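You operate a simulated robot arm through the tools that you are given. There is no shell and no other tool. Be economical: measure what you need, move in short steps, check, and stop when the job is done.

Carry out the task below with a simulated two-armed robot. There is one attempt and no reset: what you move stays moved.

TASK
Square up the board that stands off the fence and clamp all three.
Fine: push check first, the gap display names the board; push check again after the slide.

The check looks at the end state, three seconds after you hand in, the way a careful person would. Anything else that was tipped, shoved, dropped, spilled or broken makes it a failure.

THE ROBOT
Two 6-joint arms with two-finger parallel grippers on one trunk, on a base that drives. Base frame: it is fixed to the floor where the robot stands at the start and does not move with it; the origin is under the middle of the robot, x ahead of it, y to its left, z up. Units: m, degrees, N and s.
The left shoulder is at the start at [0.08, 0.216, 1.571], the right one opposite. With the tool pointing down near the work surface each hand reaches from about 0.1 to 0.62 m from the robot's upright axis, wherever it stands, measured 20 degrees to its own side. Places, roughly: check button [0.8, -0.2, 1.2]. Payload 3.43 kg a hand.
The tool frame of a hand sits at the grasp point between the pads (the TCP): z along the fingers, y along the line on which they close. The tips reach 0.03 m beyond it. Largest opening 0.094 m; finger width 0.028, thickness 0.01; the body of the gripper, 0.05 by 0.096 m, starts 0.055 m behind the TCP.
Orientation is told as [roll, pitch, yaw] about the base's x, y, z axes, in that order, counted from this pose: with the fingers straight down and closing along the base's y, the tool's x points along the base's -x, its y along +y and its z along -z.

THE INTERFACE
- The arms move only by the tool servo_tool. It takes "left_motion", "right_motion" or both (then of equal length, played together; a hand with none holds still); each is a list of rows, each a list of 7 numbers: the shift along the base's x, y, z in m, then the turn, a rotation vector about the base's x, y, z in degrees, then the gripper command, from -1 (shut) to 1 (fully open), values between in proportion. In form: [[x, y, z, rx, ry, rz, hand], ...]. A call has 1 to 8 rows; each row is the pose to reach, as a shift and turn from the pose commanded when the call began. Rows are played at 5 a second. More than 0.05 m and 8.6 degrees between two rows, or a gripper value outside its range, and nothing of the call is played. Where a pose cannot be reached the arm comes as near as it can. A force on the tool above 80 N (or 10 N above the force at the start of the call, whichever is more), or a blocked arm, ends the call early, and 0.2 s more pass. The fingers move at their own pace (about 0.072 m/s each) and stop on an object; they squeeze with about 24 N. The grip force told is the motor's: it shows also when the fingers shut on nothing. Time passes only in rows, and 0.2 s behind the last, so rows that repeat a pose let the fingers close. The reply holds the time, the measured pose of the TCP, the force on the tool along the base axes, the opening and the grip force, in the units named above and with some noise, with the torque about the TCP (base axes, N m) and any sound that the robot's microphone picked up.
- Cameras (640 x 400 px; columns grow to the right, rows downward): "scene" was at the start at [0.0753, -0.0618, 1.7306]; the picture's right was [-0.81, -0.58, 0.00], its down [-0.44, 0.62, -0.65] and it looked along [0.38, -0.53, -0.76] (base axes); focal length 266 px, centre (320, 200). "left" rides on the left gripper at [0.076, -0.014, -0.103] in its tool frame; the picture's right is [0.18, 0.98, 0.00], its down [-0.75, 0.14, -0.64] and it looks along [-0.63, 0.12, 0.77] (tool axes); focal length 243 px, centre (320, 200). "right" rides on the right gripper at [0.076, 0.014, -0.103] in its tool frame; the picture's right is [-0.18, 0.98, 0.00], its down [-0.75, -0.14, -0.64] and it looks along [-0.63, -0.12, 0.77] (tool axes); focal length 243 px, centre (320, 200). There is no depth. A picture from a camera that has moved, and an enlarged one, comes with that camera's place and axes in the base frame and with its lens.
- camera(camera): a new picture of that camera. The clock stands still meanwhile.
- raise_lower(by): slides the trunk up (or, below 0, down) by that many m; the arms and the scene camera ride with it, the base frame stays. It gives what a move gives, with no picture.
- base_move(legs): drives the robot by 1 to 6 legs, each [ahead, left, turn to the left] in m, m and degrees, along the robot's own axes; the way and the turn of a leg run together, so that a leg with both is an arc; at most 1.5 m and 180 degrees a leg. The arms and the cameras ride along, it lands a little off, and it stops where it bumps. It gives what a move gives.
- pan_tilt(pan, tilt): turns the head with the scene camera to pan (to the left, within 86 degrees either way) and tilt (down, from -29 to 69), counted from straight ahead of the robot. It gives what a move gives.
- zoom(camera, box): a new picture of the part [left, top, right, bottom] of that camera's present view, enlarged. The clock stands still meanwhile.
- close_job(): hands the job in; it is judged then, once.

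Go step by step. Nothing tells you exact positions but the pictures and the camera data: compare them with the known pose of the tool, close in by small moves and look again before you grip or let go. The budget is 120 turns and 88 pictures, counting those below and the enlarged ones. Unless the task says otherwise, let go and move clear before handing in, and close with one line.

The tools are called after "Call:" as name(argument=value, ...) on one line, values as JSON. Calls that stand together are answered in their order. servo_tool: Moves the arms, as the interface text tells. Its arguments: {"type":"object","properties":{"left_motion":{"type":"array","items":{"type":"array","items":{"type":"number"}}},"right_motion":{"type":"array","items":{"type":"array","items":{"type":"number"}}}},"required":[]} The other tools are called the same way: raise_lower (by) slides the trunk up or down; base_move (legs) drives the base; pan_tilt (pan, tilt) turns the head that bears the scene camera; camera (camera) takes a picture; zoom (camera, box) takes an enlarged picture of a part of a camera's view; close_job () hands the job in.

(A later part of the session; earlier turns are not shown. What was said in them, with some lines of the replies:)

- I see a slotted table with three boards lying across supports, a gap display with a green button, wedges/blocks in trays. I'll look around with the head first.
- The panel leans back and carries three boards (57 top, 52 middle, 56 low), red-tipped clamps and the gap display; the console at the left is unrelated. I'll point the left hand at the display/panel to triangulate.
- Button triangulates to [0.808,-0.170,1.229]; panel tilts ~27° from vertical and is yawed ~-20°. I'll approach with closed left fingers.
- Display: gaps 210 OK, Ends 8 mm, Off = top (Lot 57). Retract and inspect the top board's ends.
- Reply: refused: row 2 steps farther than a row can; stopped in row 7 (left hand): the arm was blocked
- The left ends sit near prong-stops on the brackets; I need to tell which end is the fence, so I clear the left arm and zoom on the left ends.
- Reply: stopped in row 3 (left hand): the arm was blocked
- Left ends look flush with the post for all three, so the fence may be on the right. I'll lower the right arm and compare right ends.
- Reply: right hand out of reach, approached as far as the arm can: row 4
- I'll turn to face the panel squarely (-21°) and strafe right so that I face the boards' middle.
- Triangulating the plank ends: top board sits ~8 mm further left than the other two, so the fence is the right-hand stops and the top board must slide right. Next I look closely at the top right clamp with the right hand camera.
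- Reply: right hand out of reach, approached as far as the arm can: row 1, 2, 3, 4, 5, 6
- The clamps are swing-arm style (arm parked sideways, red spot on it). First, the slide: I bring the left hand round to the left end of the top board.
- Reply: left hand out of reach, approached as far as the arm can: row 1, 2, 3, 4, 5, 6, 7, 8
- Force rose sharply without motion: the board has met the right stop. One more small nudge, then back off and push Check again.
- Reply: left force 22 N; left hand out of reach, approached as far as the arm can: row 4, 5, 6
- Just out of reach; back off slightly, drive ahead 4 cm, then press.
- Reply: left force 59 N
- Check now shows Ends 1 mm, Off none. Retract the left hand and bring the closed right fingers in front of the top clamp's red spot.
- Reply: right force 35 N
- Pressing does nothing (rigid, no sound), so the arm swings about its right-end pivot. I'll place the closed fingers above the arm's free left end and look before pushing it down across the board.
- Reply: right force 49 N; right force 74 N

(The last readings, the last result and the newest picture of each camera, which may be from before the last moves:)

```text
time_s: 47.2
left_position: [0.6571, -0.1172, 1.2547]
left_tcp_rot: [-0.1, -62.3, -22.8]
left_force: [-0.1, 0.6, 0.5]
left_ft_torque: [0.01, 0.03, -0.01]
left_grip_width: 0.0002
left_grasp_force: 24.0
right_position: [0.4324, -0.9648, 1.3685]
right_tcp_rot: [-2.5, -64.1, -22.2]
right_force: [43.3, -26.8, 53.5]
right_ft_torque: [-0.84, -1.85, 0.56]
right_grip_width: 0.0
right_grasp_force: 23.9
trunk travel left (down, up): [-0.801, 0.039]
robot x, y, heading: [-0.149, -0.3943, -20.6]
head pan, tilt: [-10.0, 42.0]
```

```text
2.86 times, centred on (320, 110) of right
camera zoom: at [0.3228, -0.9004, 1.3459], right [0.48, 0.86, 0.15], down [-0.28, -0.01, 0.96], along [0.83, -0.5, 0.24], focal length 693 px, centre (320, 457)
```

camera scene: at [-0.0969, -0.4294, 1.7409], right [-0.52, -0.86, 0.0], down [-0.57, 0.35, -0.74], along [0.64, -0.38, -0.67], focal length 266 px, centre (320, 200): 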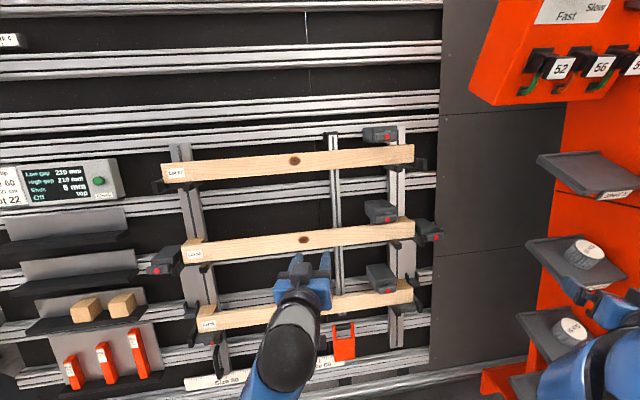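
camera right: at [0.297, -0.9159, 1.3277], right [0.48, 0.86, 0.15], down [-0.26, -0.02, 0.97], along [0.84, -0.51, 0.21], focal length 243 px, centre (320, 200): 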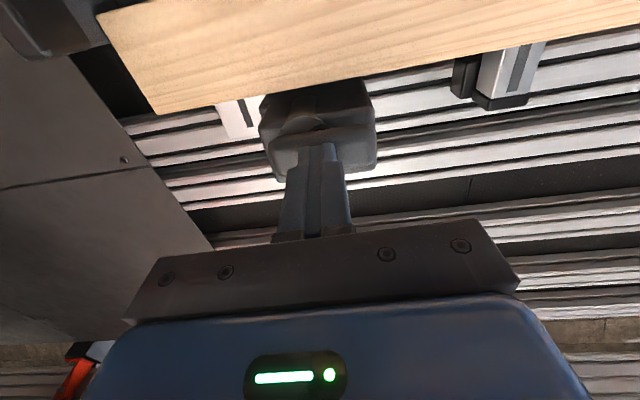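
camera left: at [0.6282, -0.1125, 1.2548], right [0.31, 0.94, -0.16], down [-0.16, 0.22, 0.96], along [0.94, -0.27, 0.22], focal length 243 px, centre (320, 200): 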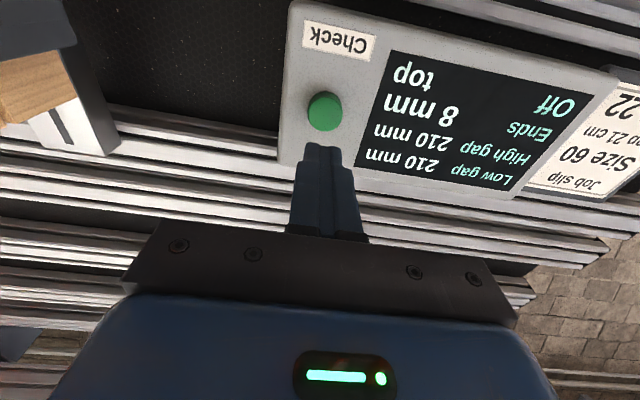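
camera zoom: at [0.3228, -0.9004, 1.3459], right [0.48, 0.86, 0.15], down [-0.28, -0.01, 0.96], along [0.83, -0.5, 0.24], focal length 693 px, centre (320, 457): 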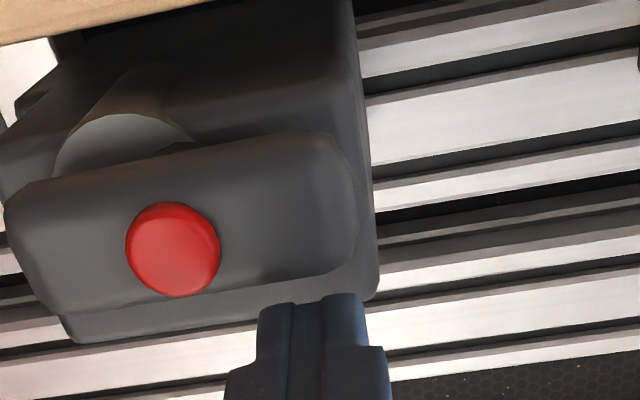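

Call:
servo_tool(right_motion=[[0.002, -0.001, 0.006, 0, 0, 0, -1], [-0.02, 0.01, 0.03, 0, 0, 0, -1], [-0.06, 0.025, 0.05, 0, 0, 0, -1], [-0.1, 0.04, 0.06, 0, 0, 0, -1], [-0.14, 0.06, 0.06, 0, 0, 0, -1]])

Call:
zoom(camera="scene", box=[355, 185, 485, 265])

Call:
zoom(camera="scene", box=[120, 230, 230, 400])

```text
time_s: 48.4
left_position: [0.6512, -0.1147, 1.2578]
left_tcp_rot: [0.0, -62.7, -22.8]
left_force: [-1.0, 1.2, -0.1]
left_ft_torque: [-0.01, 0.01, 0.0]
left_grip_width: 0.0
left_grasp_force: 24.0
right_position: [0.2849, -0.9024, 1.4135]
right_tcp_rot: [-1.6, -62.1, -22.8]
right_force: [-0.6, -0.4, -0.1]
right_ft_torque: [-0.05, -0.01, 0.02]
right_grip_width: 0.0001
right_grasp_force: 24.1
trunk travel left (down, up): [-0.801, 0.039]
robot x, y, heading: [-0.1505, -0.394, -20.8]
head pan, tilt: [-10.0, 42.0]
```

```text
4.92 times, centred on (420, 225) of scene
camera zoom: at [-0.0509, -0.4475, 1.7409], right [-0.52, -0.86, 0.0], down [-0.57, 0.34, -0.74], along [0.64, -0.38, -0.67], focal length 1308 px, centre (-172, 77)
```

zoom: 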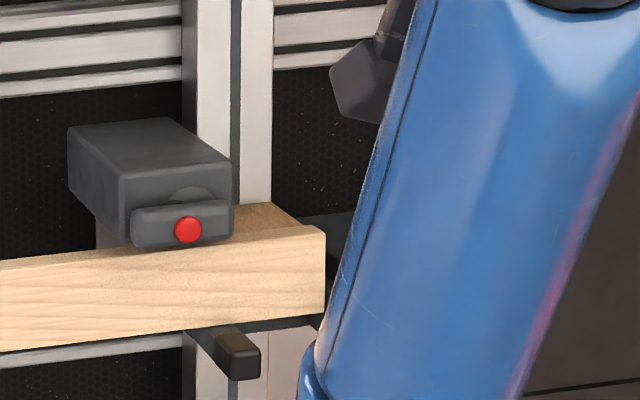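

```text
2.35 times, centred on (175, 315) of scene
camera zoom: at [-0.0509, -0.4475, 1.7409], right [-0.52, -0.86, 0.0], down [-0.57, 0.34, -0.74], along [0.64, -0.38, -0.67], focal length 625 px, centre (661, -71)
```

zoom: 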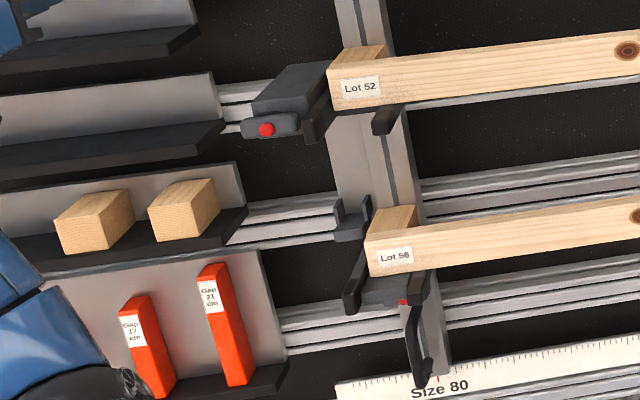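

The downward push is rigid too (70 N against the arm's top edge). I'll test the other rotation: fingertips under the arm's free end, nudging up.

Call:
servo_tool(right_motion=[[0.018, -0.008, -0.04, 0, 0, 0, -1], [0.037, -0.0156, -0.08, 0, 0, 0, -1], [0.065, -0.027, -0.1025, 0, 0, 0, -1], [0.1, -0.043, -0.1025, 0, 0, 0, -1], [0.1241, -0.0545, -0.1025, 0, 0, 0, -1]])

Call:
zoom(camera="right", box=[200, 60, 440, 220])

```text
time_s: 49.6
left_position: [0.654, -0.1163, 1.2554]
left_tcp_rot: [0.0, -62.5, -23.0]
left_force: [0.6, -0.5, 0.1]
left_ft_torque: [0.0, 0.05, 0.02]
left_grip_width: 0.0001
left_grasp_force: 23.4
right_position: [0.4118, -0.9578, 1.3122]
right_tcp_rot: [-1.8, -62.0, -22.9]
right_force: [0.0, 1.0, -0.4]
right_ft_torque: [-0.03, 0.0, 0.01]
right_grip_width: 0.0001
right_grasp_force: 23.9
trunk travel left (down, up): [-0.801, 0.039]
robot x, y, heading: [-0.1495, -0.3965, -21.0]
head pan, tilt: [-10.0, 42.0]
```

```text
2.50 times, centred on (320, 140) of right
camera zoom: at [0.3012, -0.8914, 1.2938], right [0.48, 0.86, 0.15], down [-0.25, -0.03, 0.97], along [0.84, -0.51, 0.2], focal length 606 px, centre (320, 350)
```

zoom: 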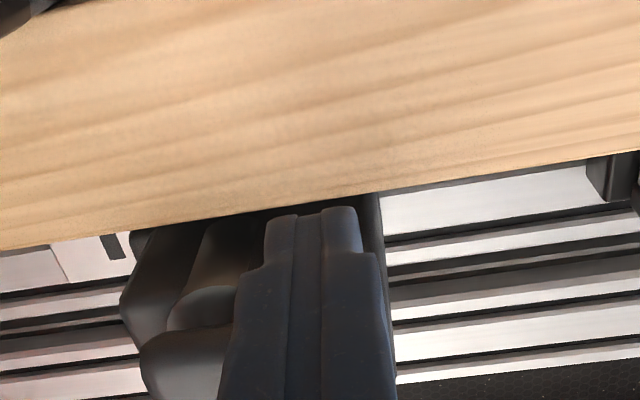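

Call:
servo_tool(right_motion=[[0.0021, -0.0009, 0.0044, 0, 0, 0, -1], [0.0042, -0.0018, 0.0088, 0, 0, 0, -1], [0.0063, -0.0027, 0.0132, 0, 0, 0, -1], [0.0084, -0.0036, 0.0176, 0, 0, 0, -1]])

Call:
zoom(camera="right", box=[200, 60, 440, 220])

```text
time_s: 50.6
left_position: [0.654, -0.116, 1.2561]
left_tcp_rot: [-0.2, -62.6, -22.8]
left_force: [0.2, -0.2, 0.6]
left_ft_torque: [0.03, 0.01, 0.01]
left_grip_width: 0.0
left_grasp_force: 24.2
right_position: [0.4196, -0.96, 1.3342]
right_tcp_rot: [-1.9, -62.3, -22.8]
right_force: [5.2, 4.9, 1.7]
right_ft_torque: [0.02, -0.03, 0.2]
right_grip_width: 0.0001
right_grasp_force: 23.9
trunk travel left (down, up): [-0.801, 0.039]
robot x, y, heading: [-0.1472, -0.3968, -21.2]
head pan, tilt: [-10.0, 42.0]
```

```text
2.50 times, centred on (320, 140) of right
camera zoom: at [0.3092, -0.8944, 1.3154], right [0.48, 0.86, 0.15], down [-0.25, -0.02, 0.97], along [0.84, -0.51, 0.2], focal length 606 px, centre (320, 350)
```

zoom: 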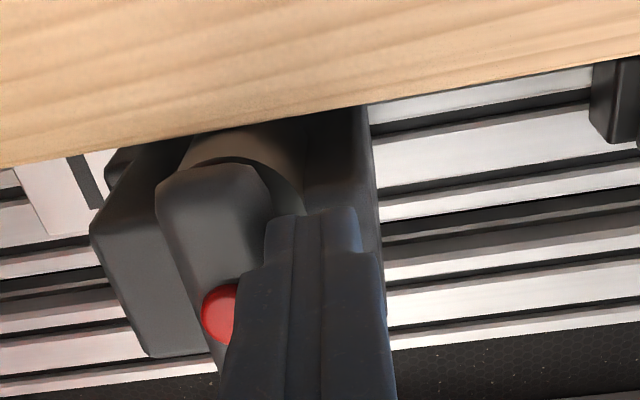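

The lever swings up. I'll push it on sideways (to the right) to find its end stop.

Call:
servo_tool(right_motion=[[-0.0012, -0.0032, 0.004, 0, 0, 0, -1], [-0.0024, -0.0064, 0.006, 0, 0, 0, -1], [-0.0037, -0.0096, 0.006, 0, 0, 0, -1], [-0.005, -0.0127, 0.006, 0, 0, 0, -1]])

Call:
zoom(camera="right", box=[200, 60, 440, 220])

```text
time_s: 51.6
left_position: [0.6556, -0.106, 1.252]
left_tcp_rot: [-0.8, -62.6, -21.9]
left_force: [0.1, -0.2, 0.3]
left_ft_torque: [0.02, -0.02, 0.01]
left_grip_width: 0.0001
left_grasp_force: 23.7
right_position: [0.4195, -0.9601, 1.3348]
right_tcp_rot: [-1.7, -61.4, -22.1]
right_force: [0.0, 37.8, -25.8]
right_ft_torque: [1.15, 0.41, 0.65]
right_grip_width: 0.0
right_grasp_force: 23.9
trunk travel left (down, up): [-0.801, 0.039]
robot x, y, heading: [-0.1508, -0.3937, -21.1]
head pan, tilt: [-10.0, 42.0]
```

```text
2.50 times, centred on (320, 140) of right
camera zoom: at [0.3082, -0.8962, 1.3183], right [0.48, 0.87, 0.15], down [-0.24, -0.04, 0.97], along [0.85, -0.5, 0.19], focal length 606 px, centre (320, 350)
```

zoom: 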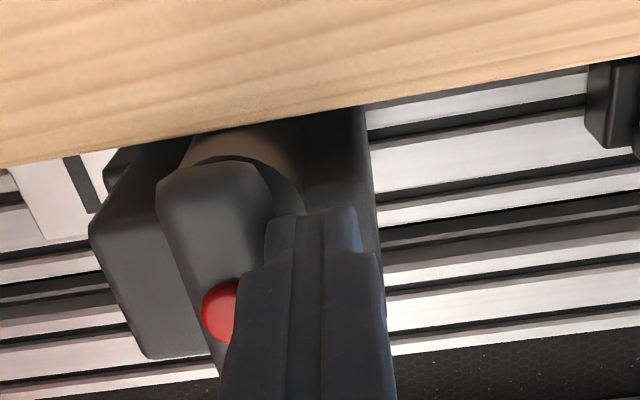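

The top lever is at its end stop (vertical), i.e. clamped. Retract, then drive back 12.4 cm and lower the trunk 24 cm so the same motion fits the middle clamp.

Call:
servo_tool(right_motion=[[0.006, 0.018, -0.008, 0, 0, 0, -1], [-0.03, 0.03, 0.0, 0, 0, 0, -1], [-0.07, 0.045, 0.01, 0, 0, 0, -1], [-0.11, 0.06, 0.02, 0, 0, 0, -1]], left_motion=[[-0.04, 0.015, 0, 0, 0, 0, -1], [-0.08, 0.03, 0, 0, 0, 0, -1], [-0.12, 0.045, 0, 0, 0, 0, -1], [-0.16, 0.06, 0, 0, 0, 0, -1]])

Call:
base_move(legs=[[-0.124, 0, 0]])

Call:
raise_lower(by=-0.24)

Call:
camera(camera="scene")

```text
time_s: 52.6
left_position: [0.4905, -0.0586, 1.2553]
left_tcp_rot: [-0.1, -62.7, -22.8]
left_force: [0.2, 0.3, 0.4]
left_ft_torque: [-0.02, 0.0, -0.02]
left_grip_width: 0.0002
left_grasp_force: 23.9
right_position: [0.3017, -0.9136, 1.3603]
right_tcp_rot: [-1.9, -62.3, -22.8]
right_force: [-0.3, 1.3, 0.0]
right_ft_torque: [-0.05, -0.01, 0.03]
right_grip_width: 0.0
right_grasp_force: 24.1
trunk travel left (down, up): [-0.801, 0.039]
robot x, y, heading: [-0.1486, -0.3934, -20.8]
head pan, tilt: [-10.0, 42.0]
```

```text
time_s: 53.9
left_position: [0.383, -0.0169, 1.2524]
left_tcp_rot: [-0.1, -62.2, -22.9]
left_force: [0.6, -0.8, -0.5]
left_ft_torque: [0.0, 0.03, -0.02]
left_grip_width: 0.0
left_grasp_force: 24.3
right_position: [0.1953, -0.8729, 1.3554]
right_tcp_rot: [-1.8, -61.8, -22.8]
right_force: [0.6, 0.4, -0.2]
right_ft_torque: [0.01, -0.01, -0.01]
right_grip_width: 0.0
right_grasp_force: 24.7
trunk travel left (down, up): [-0.801, 0.039]
robot x, y, heading: [-0.2637, -0.35, -21.1]
head pan, tilt: [-10.0, 42.0]
```

```text
time_s: 56.4
left_position: [0.379, -0.0155, 1.0151]
left_tcp_rot: [0.1, -62.7, -23.0]
left_force: [-0.1, -0.1, 0.8]
left_ft_torque: [-0.01, 0.01, -0.01]
left_grip_width: 0.0
left_grasp_force: 24.2
right_position: [0.1888, -0.8715, 1.1167]
right_tcp_rot: [-1.8, -62.2, -22.9]
right_force: [0.7, -0.7, 0.0]
right_ft_torque: [-0.01, -0.02, -0.01]
right_grip_width: 0.0
right_grasp_force: 23.9
trunk travel left (down, up): [-0.561, 0.279]
robot x, y, heading: [-0.2652, -0.3508, -21.0]
head pan, tilt: [-10.0, 42.0]
```

```text
14 pictures are left
camera scene: at [-0.1652, -0.4034, 1.5009], right [-0.52, -0.86, 0.0], down [-0.57, 0.35, -0.74], along [0.64, -0.38, -0.67], focal length 266 px, centre (320, 200)
```

scene: 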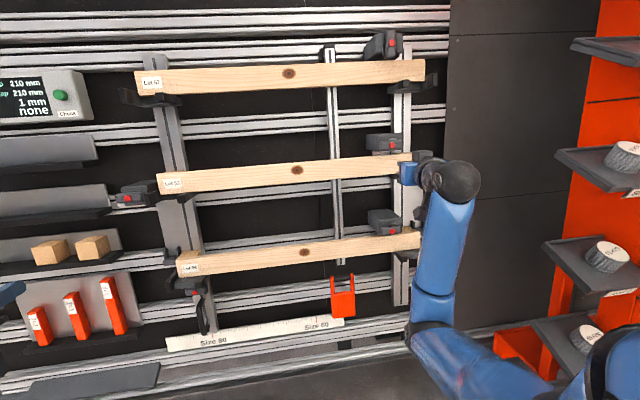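

Call:
servo_tool(right_motion=[[0.0196, -0.005, -0.03, 0, 0, 0, -1], [0.0488, -0.013, -0.044, 0, 0, 0, -1], [0.081, -0.0266, -0.044, 0, 0, 0, -1], [0.1086, -0.0383, -0.044, 0, 0, 0, -1]])

Call:
zoom(camera="right", box=[200, 60, 440, 220])

```text
time_s: 57.4
left_position: [0.3779, -0.0156, 1.0152]
left_tcp_rot: [0.0, -62.5, -23.1]
left_force: [0.0, 0.4, 0.8]
left_ft_torque: [-0.03, -0.01, -0.01]
left_grip_width: 0.0
left_grasp_force: 23.8
right_position: [0.2976, -0.9088, 1.0701]
right_tcp_rot: [-1.6, -62.0, -22.9]
right_force: [-0.2, -0.3, 0.0]
right_ft_torque: [-0.03, 0.01, 0.02]
right_grip_width: 0.0
right_grasp_force: 23.6
trunk travel left (down, up): [-0.561, 0.279]
robot x, y, heading: [-0.2647, -0.3479, -21.4]
head pan, tilt: [-10.0, 42.0]
```

```text
2.50 times, centred on (320, 140) of right
camera zoom: at [0.1885, -0.8437, 1.0517], right [0.49, 0.86, 0.15], down [-0.25, -0.03, 0.97], along [0.84, -0.51, 0.2], focal length 606 px, centre (320, 350)
```

zoom: 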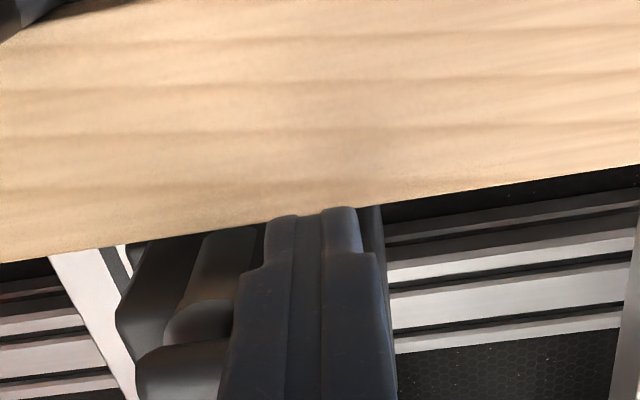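

The view matches the top-clamp start pose; repeat the swing.

Call:
servo_tool(right_motion=[[0.0021, -0.0009, 0.0044, 0, 0, 0, -1], [0.0042, -0.0018, 0.0088, 0, 0, 0, -1], [0.0063, -0.0027, 0.0132, 0, 0, 0, -1], [0.0084, -0.0036, 0.0186, 0, 0, 0, -1], [0.0094, -0.004, 0.022, 0, 0, 0, -1], [0.0082, -0.0072, 0.025, 0, 0, 0, -1], [0.007, -0.0104, 0.027, 0, 0, 0, -1]])

Call:
zoom(camera="right", box=[200, 60, 440, 220])

```text
time_s: 59.0
left_position: [0.3796, -0.0121, 1.0125]
left_tcp_rot: [-0.3, -62.5, -22.6]
left_force: [-0.1, -0.9, 0.1]
left_ft_torque: [0.0, -0.01, 0.01]
left_grip_width: 0.0
left_grasp_force: 24.0
right_position: [0.3085, -0.9137, 1.0965]
right_tcp_rot: [-1.6, -61.4, -22.5]
right_force: [-0.3, 24.2, -19.4]
right_ft_torque: [0.78, 0.36, 0.49]
right_grip_width: 0.0
right_grasp_force: 24.1
trunk travel left (down, up): [-0.561, 0.279]
robot x, y, heading: [-0.2676, -0.3444, -20.7]
head pan, tilt: [-10.0, 42.0]
```

```text
2.50 times, centred on (320, 140) of right
camera zoom: at [0.1981, -0.849, 1.0789], right [0.48, 0.86, 0.15], down [-0.24, -0.03, 0.97], along [0.84, -0.5, 0.19], focal length 606 px, centre (320, 350)
```

zoom: 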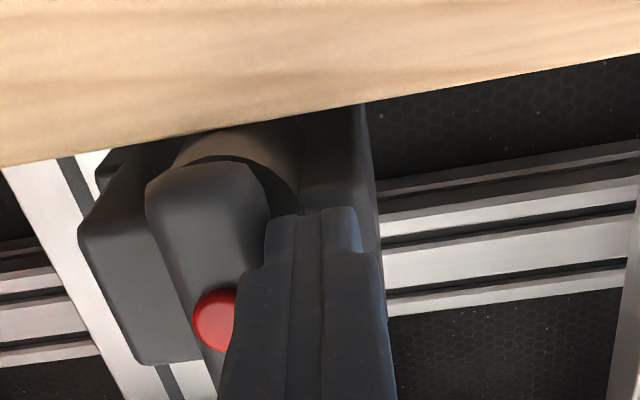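

Middle lever is at its stop. Retract and repeat for the low clamp.

Call:
servo_tool(right_motion=[[0.006, 0.018, -0.008, 0, 0, 0, -1], [-0.03, 0.03, 0.0, 0, 0, 0, -1], [-0.07, 0.045, 0.01, 0, 0, 0, -1], [-0.11, 0.06, 0.02, 0, 0, 0, -1]])

Call:
base_move(legs=[[-0.126, 0, 0]])

Call:
raise_lower(by=-0.2426)

Call:
camera(camera="scene")

```text
time_s: 60.0
left_position: [0.3776, -0.0161, 1.0159]
left_tcp_rot: [-0.1, -62.6, -22.9]
left_force: [-0.4, -0.3, 0.6]
left_ft_torque: [0.04, 0.01, 0.0]
left_grip_width: 0.0002
left_grasp_force: 24.1
right_position: [0.194, -0.8597, 1.1185]
right_tcp_rot: [-1.6, -62.4, -23.0]
right_force: [-0.2, -0.6, 0.6]
right_ft_torque: [-0.03, -0.01, -0.03]
right_grip_width: 0.0
right_grasp_force: 23.6
trunk travel left (down, up): [-0.561, 0.279]
robot x, y, heading: [-0.2662, -0.3498, -21.0]
head pan, tilt: [-10.0, 42.0]
```

```text
time_s: 61.2
left_position: [0.2629, 0.0279, 1.015]
left_tcp_rot: [0.1, -62.6, -23.0]
left_force: [0.5, -0.4, -0.1]
left_ft_torque: [0.0, -0.01, -0.01]
left_grip_width: 0.0001
left_grasp_force: 24.0
right_position: [0.0794, -0.8149, 1.1157]
right_tcp_rot: [-1.7, -62.0, -22.8]
right_force: [0.0, 0.0, -0.9]
right_ft_torque: [-0.01, -0.01, 0.04]
right_grip_width: 0.0001
right_grasp_force: 24.3
trunk travel left (down, up): [-0.561, 0.279]
robot x, y, heading: [-0.3858, -0.3017, -21.1]
head pan, tilt: [-10.0, 42.0]
```

```text
time_s: 63.7
left_position: [0.2627, 0.0285, 0.7731]
left_tcp_rot: [0.0, -62.6, -23.0]
left_force: [0.7, 0.0, -0.7]
left_ft_torque: [-0.01, 0.0, 0.0]
left_grip_width: 0.0001
left_grasp_force: 24.0
right_position: [0.0791, -0.8152, 0.8736]
right_tcp_rot: [-1.7, -62.1, -23.0]
right_force: [-0.1, 0.8, -0.2]
right_ft_torque: [0.01, -0.01, 0.02]
right_grip_width: 0.0
right_grasp_force: 24.4
trunk travel left (down, up): [-0.318, 0.522]
robot x, y, heading: [-0.3836, -0.3044, -21.2]
head pan, tilt: [-10.0, 42.0]
```

```text
11 pictures are left
camera scene: at [-0.2814, -0.3585, 1.2583], right [-0.52, -0.86, 0.0], down [-0.57, 0.35, -0.74], along [0.64, -0.38, -0.67], focal length 266 px, centre (320, 200)
```

scene: 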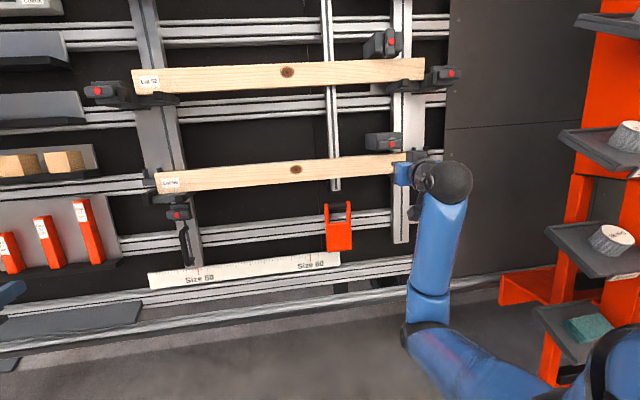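

Call:
servo_tool(right_motion=[[0.0184, -0.008, -0.03, 0, 0, 0, -1], [0.046, -0.0195, -0.0436, 0, 0, 0, -1], [0.078, -0.034, -0.0436, 0, 0, 0, -1], [0.1028, -0.0445, -0.0436, 0, 0, 0, -1]])

Call:
zoom(camera="right", box=[200, 60, 440, 220])

```text
time_s: 64.7
left_position: [0.2619, 0.0288, 0.7722]
left_tcp_rot: [-0.1, -62.6, -23.0]
left_force: [0.0, 0.0, 0.0]
left_ft_torque: [-0.03, 0.02, 0.01]
left_grip_width: 0.0
left_grasp_force: 24.6
right_position: [0.1802, -0.8605, 0.83]
right_tcp_rot: [-1.7, -62.1, -22.9]
right_force: [0.6, -0.4, 0.3]
right_ft_torque: [-0.01, -0.01, -0.01]
right_grip_width: 0.0
right_grasp_force: 24.4
trunk travel left (down, up): [-0.318, 0.522]
robot x, y, heading: [-0.378, -0.3093, -21.0]
head pan, tilt: [-10.0, 42.0]
```

```text
2.50 times, centred on (320, 140) of right
camera zoom: at [0.0702, -0.7961, 0.8113], right [0.49, 0.86, 0.15], down [-0.25, -0.03, 0.97], along [0.84, -0.51, 0.2], focal length 606 px, centre (320, 350)
```

zoom: 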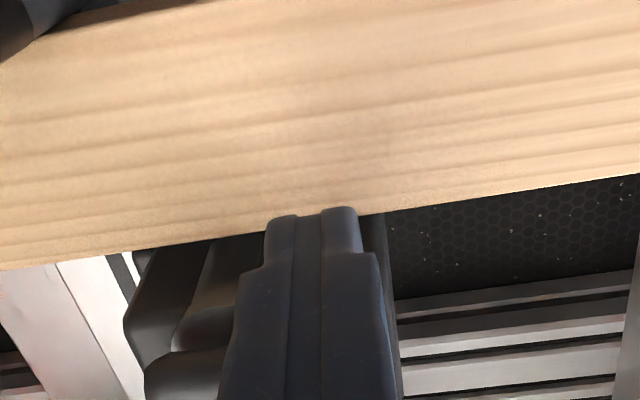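

Call:
servo_tool(right_motion=[[0.0021, -0.0009, 0.0044, 0, 0, 0, -1], [0.0042, -0.0018, 0.0088, 0, 0, 0, -1], [0.0063, -0.0027, 0.0132, 0, 0, 0, -1], [0.0084, -0.0036, 0.0186, 0, 0, 0, -1], [0.0094, -0.004, 0.022, 0, 0, 0, -1], [0.0082, -0.0072, 0.025, 0, 0, 0, -1], [0.007, -0.0104, 0.027, 0, 0, 0, -1]])

Call:
zoom(camera="right", box=[200, 60, 440, 220])

```text
time_s: 66.3
left_position: [0.2616, 0.0324, 0.7706]
left_tcp_rot: [-0.3, -62.6, -22.6]
left_force: [-0.4, 0.5, 0.3]
left_ft_torque: [0.0, -0.02, 0.0]
left_grip_width: 0.0001
left_grasp_force: 24.3
right_position: [0.1902, -0.8646, 0.8575]
right_tcp_rot: [-1.8, -62.0, -22.6]
right_force: [3.3, 20.9, -5.7]
right_ft_torque: [0.44, 0.09, 0.49]
right_grip_width: 0.0
right_grasp_force: 23.8
trunk travel left (down, up): [-0.318, 0.522]
robot x, y, heading: [-0.3801, -0.3077, -21.2]
head pan, tilt: [-10.0, 42.0]
```

```text
2.50 times, centred on (320, 140) of right
camera zoom: at [0.0803, -0.7997, 0.8397], right [0.48, 0.86, 0.15], down [-0.24, -0.03, 0.97], along [0.84, -0.5, 0.2], focal length 606 px, centre (320, 350)
```

zoom: 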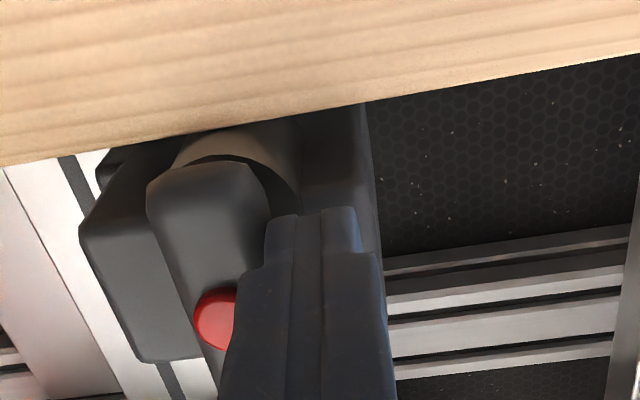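

Call:
servo_tool(right_motion=[[-0.0012, -0.003, 0.001, 0, 0, 0, -1], [-0.0016, -0.004, 0.001, 0, 0, 0, -1]])

Call:
servo_tool(right_motion=[[0.008, 0.02, -0.008, 0, 0, 0, -1], [-0.03, 0.032, 0.0, 0, 0, 0, -1], [-0.07, 0.047, 0.01, 0, 0, 0, -1], [-0.11, 0.062, 0.02, 0, 0, 0, -1]])

Call:
base_move(legs=[[-0.15, 0, 0]])

Call:
raise_lower(by=0.48)

Call:
camera(camera="scene")

```text
time_s: 66.9
left_position: [0.2627, 0.0314, 0.7702]
left_tcp_rot: [-0.5, -62.6, -22.5]
left_force: [0.0, 0.8, 0.4]
left_ft_torque: [-0.05, 0.01, -0.03]
left_grip_width: 0.0
left_grasp_force: 23.5
right_position: [0.1894, -0.8642, 0.857]
right_tcp_rot: [-1.7, -61.8, -22.3]
right_force: [0.6, 39.2, -16.1]
right_ft_torque: [0.9, 0.29, 0.73]
right_grip_width: 0.0
right_grasp_force: 24.1
trunk travel left (down, up): [-0.318, 0.522]
robot x, y, heading: [-0.3836, -0.3051, -20.8]
head pan, tilt: [-10.0, 42.0]
```

```text
time_s: 67.9
left_position: [0.2611, 0.0296, 0.7733]
left_tcp_rot: [0.1, -62.6, -23.0]
left_force: [0.2, 0.1, 0.0]
left_ft_torque: [-0.01, 0.03, 0.0]
left_grip_width: 0.0
left_grasp_force: 24.5
right_position: [0.0783, -0.8114, 0.8775]
right_tcp_rot: [-1.7, -62.1, -23.0]
right_force: [1.1, -0.2, -0.1]
right_ft_torque: [0.01, 0.0, 0.0]
right_grip_width: 0.0
right_grasp_force: 23.5
trunk travel left (down, up): [-0.318, 0.522]
robot x, y, heading: [-0.3786, -0.3073, -21.3]
head pan, tilt: [-10.0, 42.0]
```

```text
time_s: 69.3
left_position: [0.1234, 0.0816, 0.7727]
left_tcp_rot: [-0.1, -62.5, -23.1]
left_force: [0.5, -0.7, 0.5]
left_ft_torque: [-0.01, -0.02, -0.06]
left_grip_width: 0.0
left_grasp_force: 24.3
right_position: [-0.0616, -0.7584, 0.878]
right_tcp_rot: [-1.7, -62.1, -22.9]
right_force: [-0.8, -0.3, 0.5]
right_ft_torque: [0.02, 0.0, 0.0]
right_grip_width: 0.0
right_grasp_force: 24.1
trunk travel left (down, up): [-0.318, 0.522]
robot x, y, heading: [-0.5186, -0.2541, -21.4]
head pan, tilt: [-10.0, 42.0]
```

```text
refused: 0.48 is not a number from -0.4 to 0.4
```

```text
8 pictures are left
camera scene: at [-0.4213, -0.3046, 1.2584], right [-0.52, -0.86, 0.0], down [-0.57, 0.35, -0.74], along [0.64, -0.39, -0.67], focal length 266 px, centre (320, 200)
```

scene: 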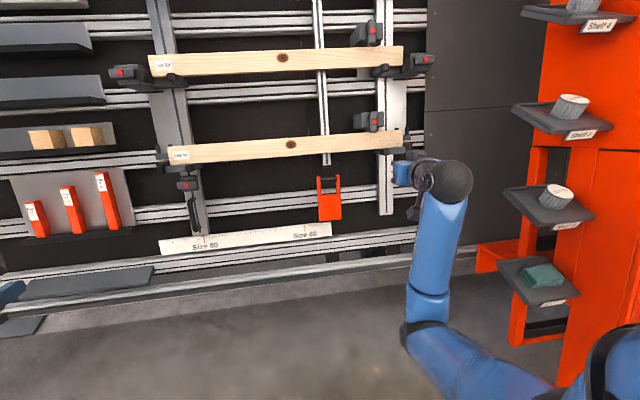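

Call:
raise_lower(by=0.38)

Call:
camera(camera="scene")

Call:
zoom(camera="scene", box=[320, 60, 480, 260])

```text
time_s: 73.0
left_position: [0.1235, 0.0817, 1.153]
left_tcp_rot: [0.1, -62.6, -23.1]
left_force: [0.5, -0.5, -0.2]
left_ft_torque: [0.02, 0.02, 0.0]
left_grip_width: 0.0
left_grasp_force: 23.9
right_position: [-0.0611, -0.7579, 1.2562]
right_tcp_rot: [-1.7, -62.1, -23.0]
right_force: [-0.7, 1.4, -0.4]
right_ft_torque: [-0.02, 0.01, -0.02]
right_grip_width: 0.0
right_grasp_force: 24.0
trunk travel left (down, up): [-0.698, 0.142]
robot x, y, heading: [-0.5177, -0.2518, -21.1]
head pan, tilt: [-10.0, 42.0]
```

```text
7 pictures are left
camera scene: at [-0.4203, -0.3049, 1.6382], right [-0.52, -0.86, 0.0], down [-0.57, 0.35, -0.74], along [0.64, -0.39, -0.67], focal length 266 px, centre (320, 200)
```

scene: 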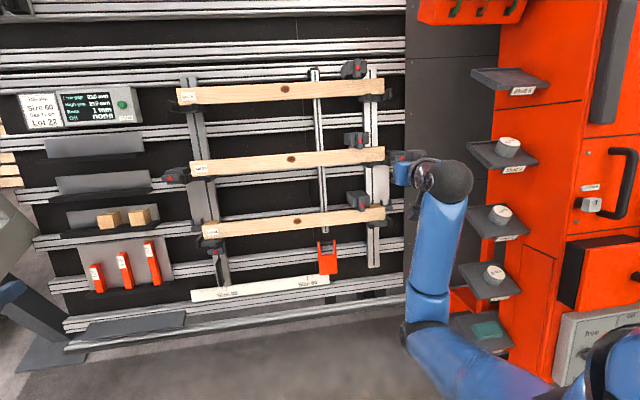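

```text
2.00 times, centred on (400, 160) of scene
camera zoom: at [-0.4203, -0.3049, 1.6382], right [-0.52, -0.86, 0.0], down [-0.57, 0.35, -0.74], along [0.64, -0.39, -0.67], focal length 531 px, centre (160, 280)
```

zoom: 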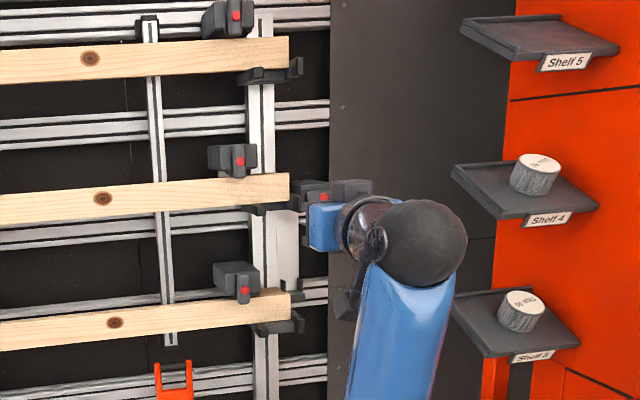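

All three levers are swung to their stops, board ends line up and the display read "Off: none"; both hands are clear, so I hand in.

Call:
close_job()

```text
The job is handed in.
```

The top board (Lot 57) was the one off the fence, by 8 mm. I slid it right against the stop, and the second check read Ends 1 mm, Off none. I then swung all three clamp levers to their end stops; I did not push Check again after clamping.
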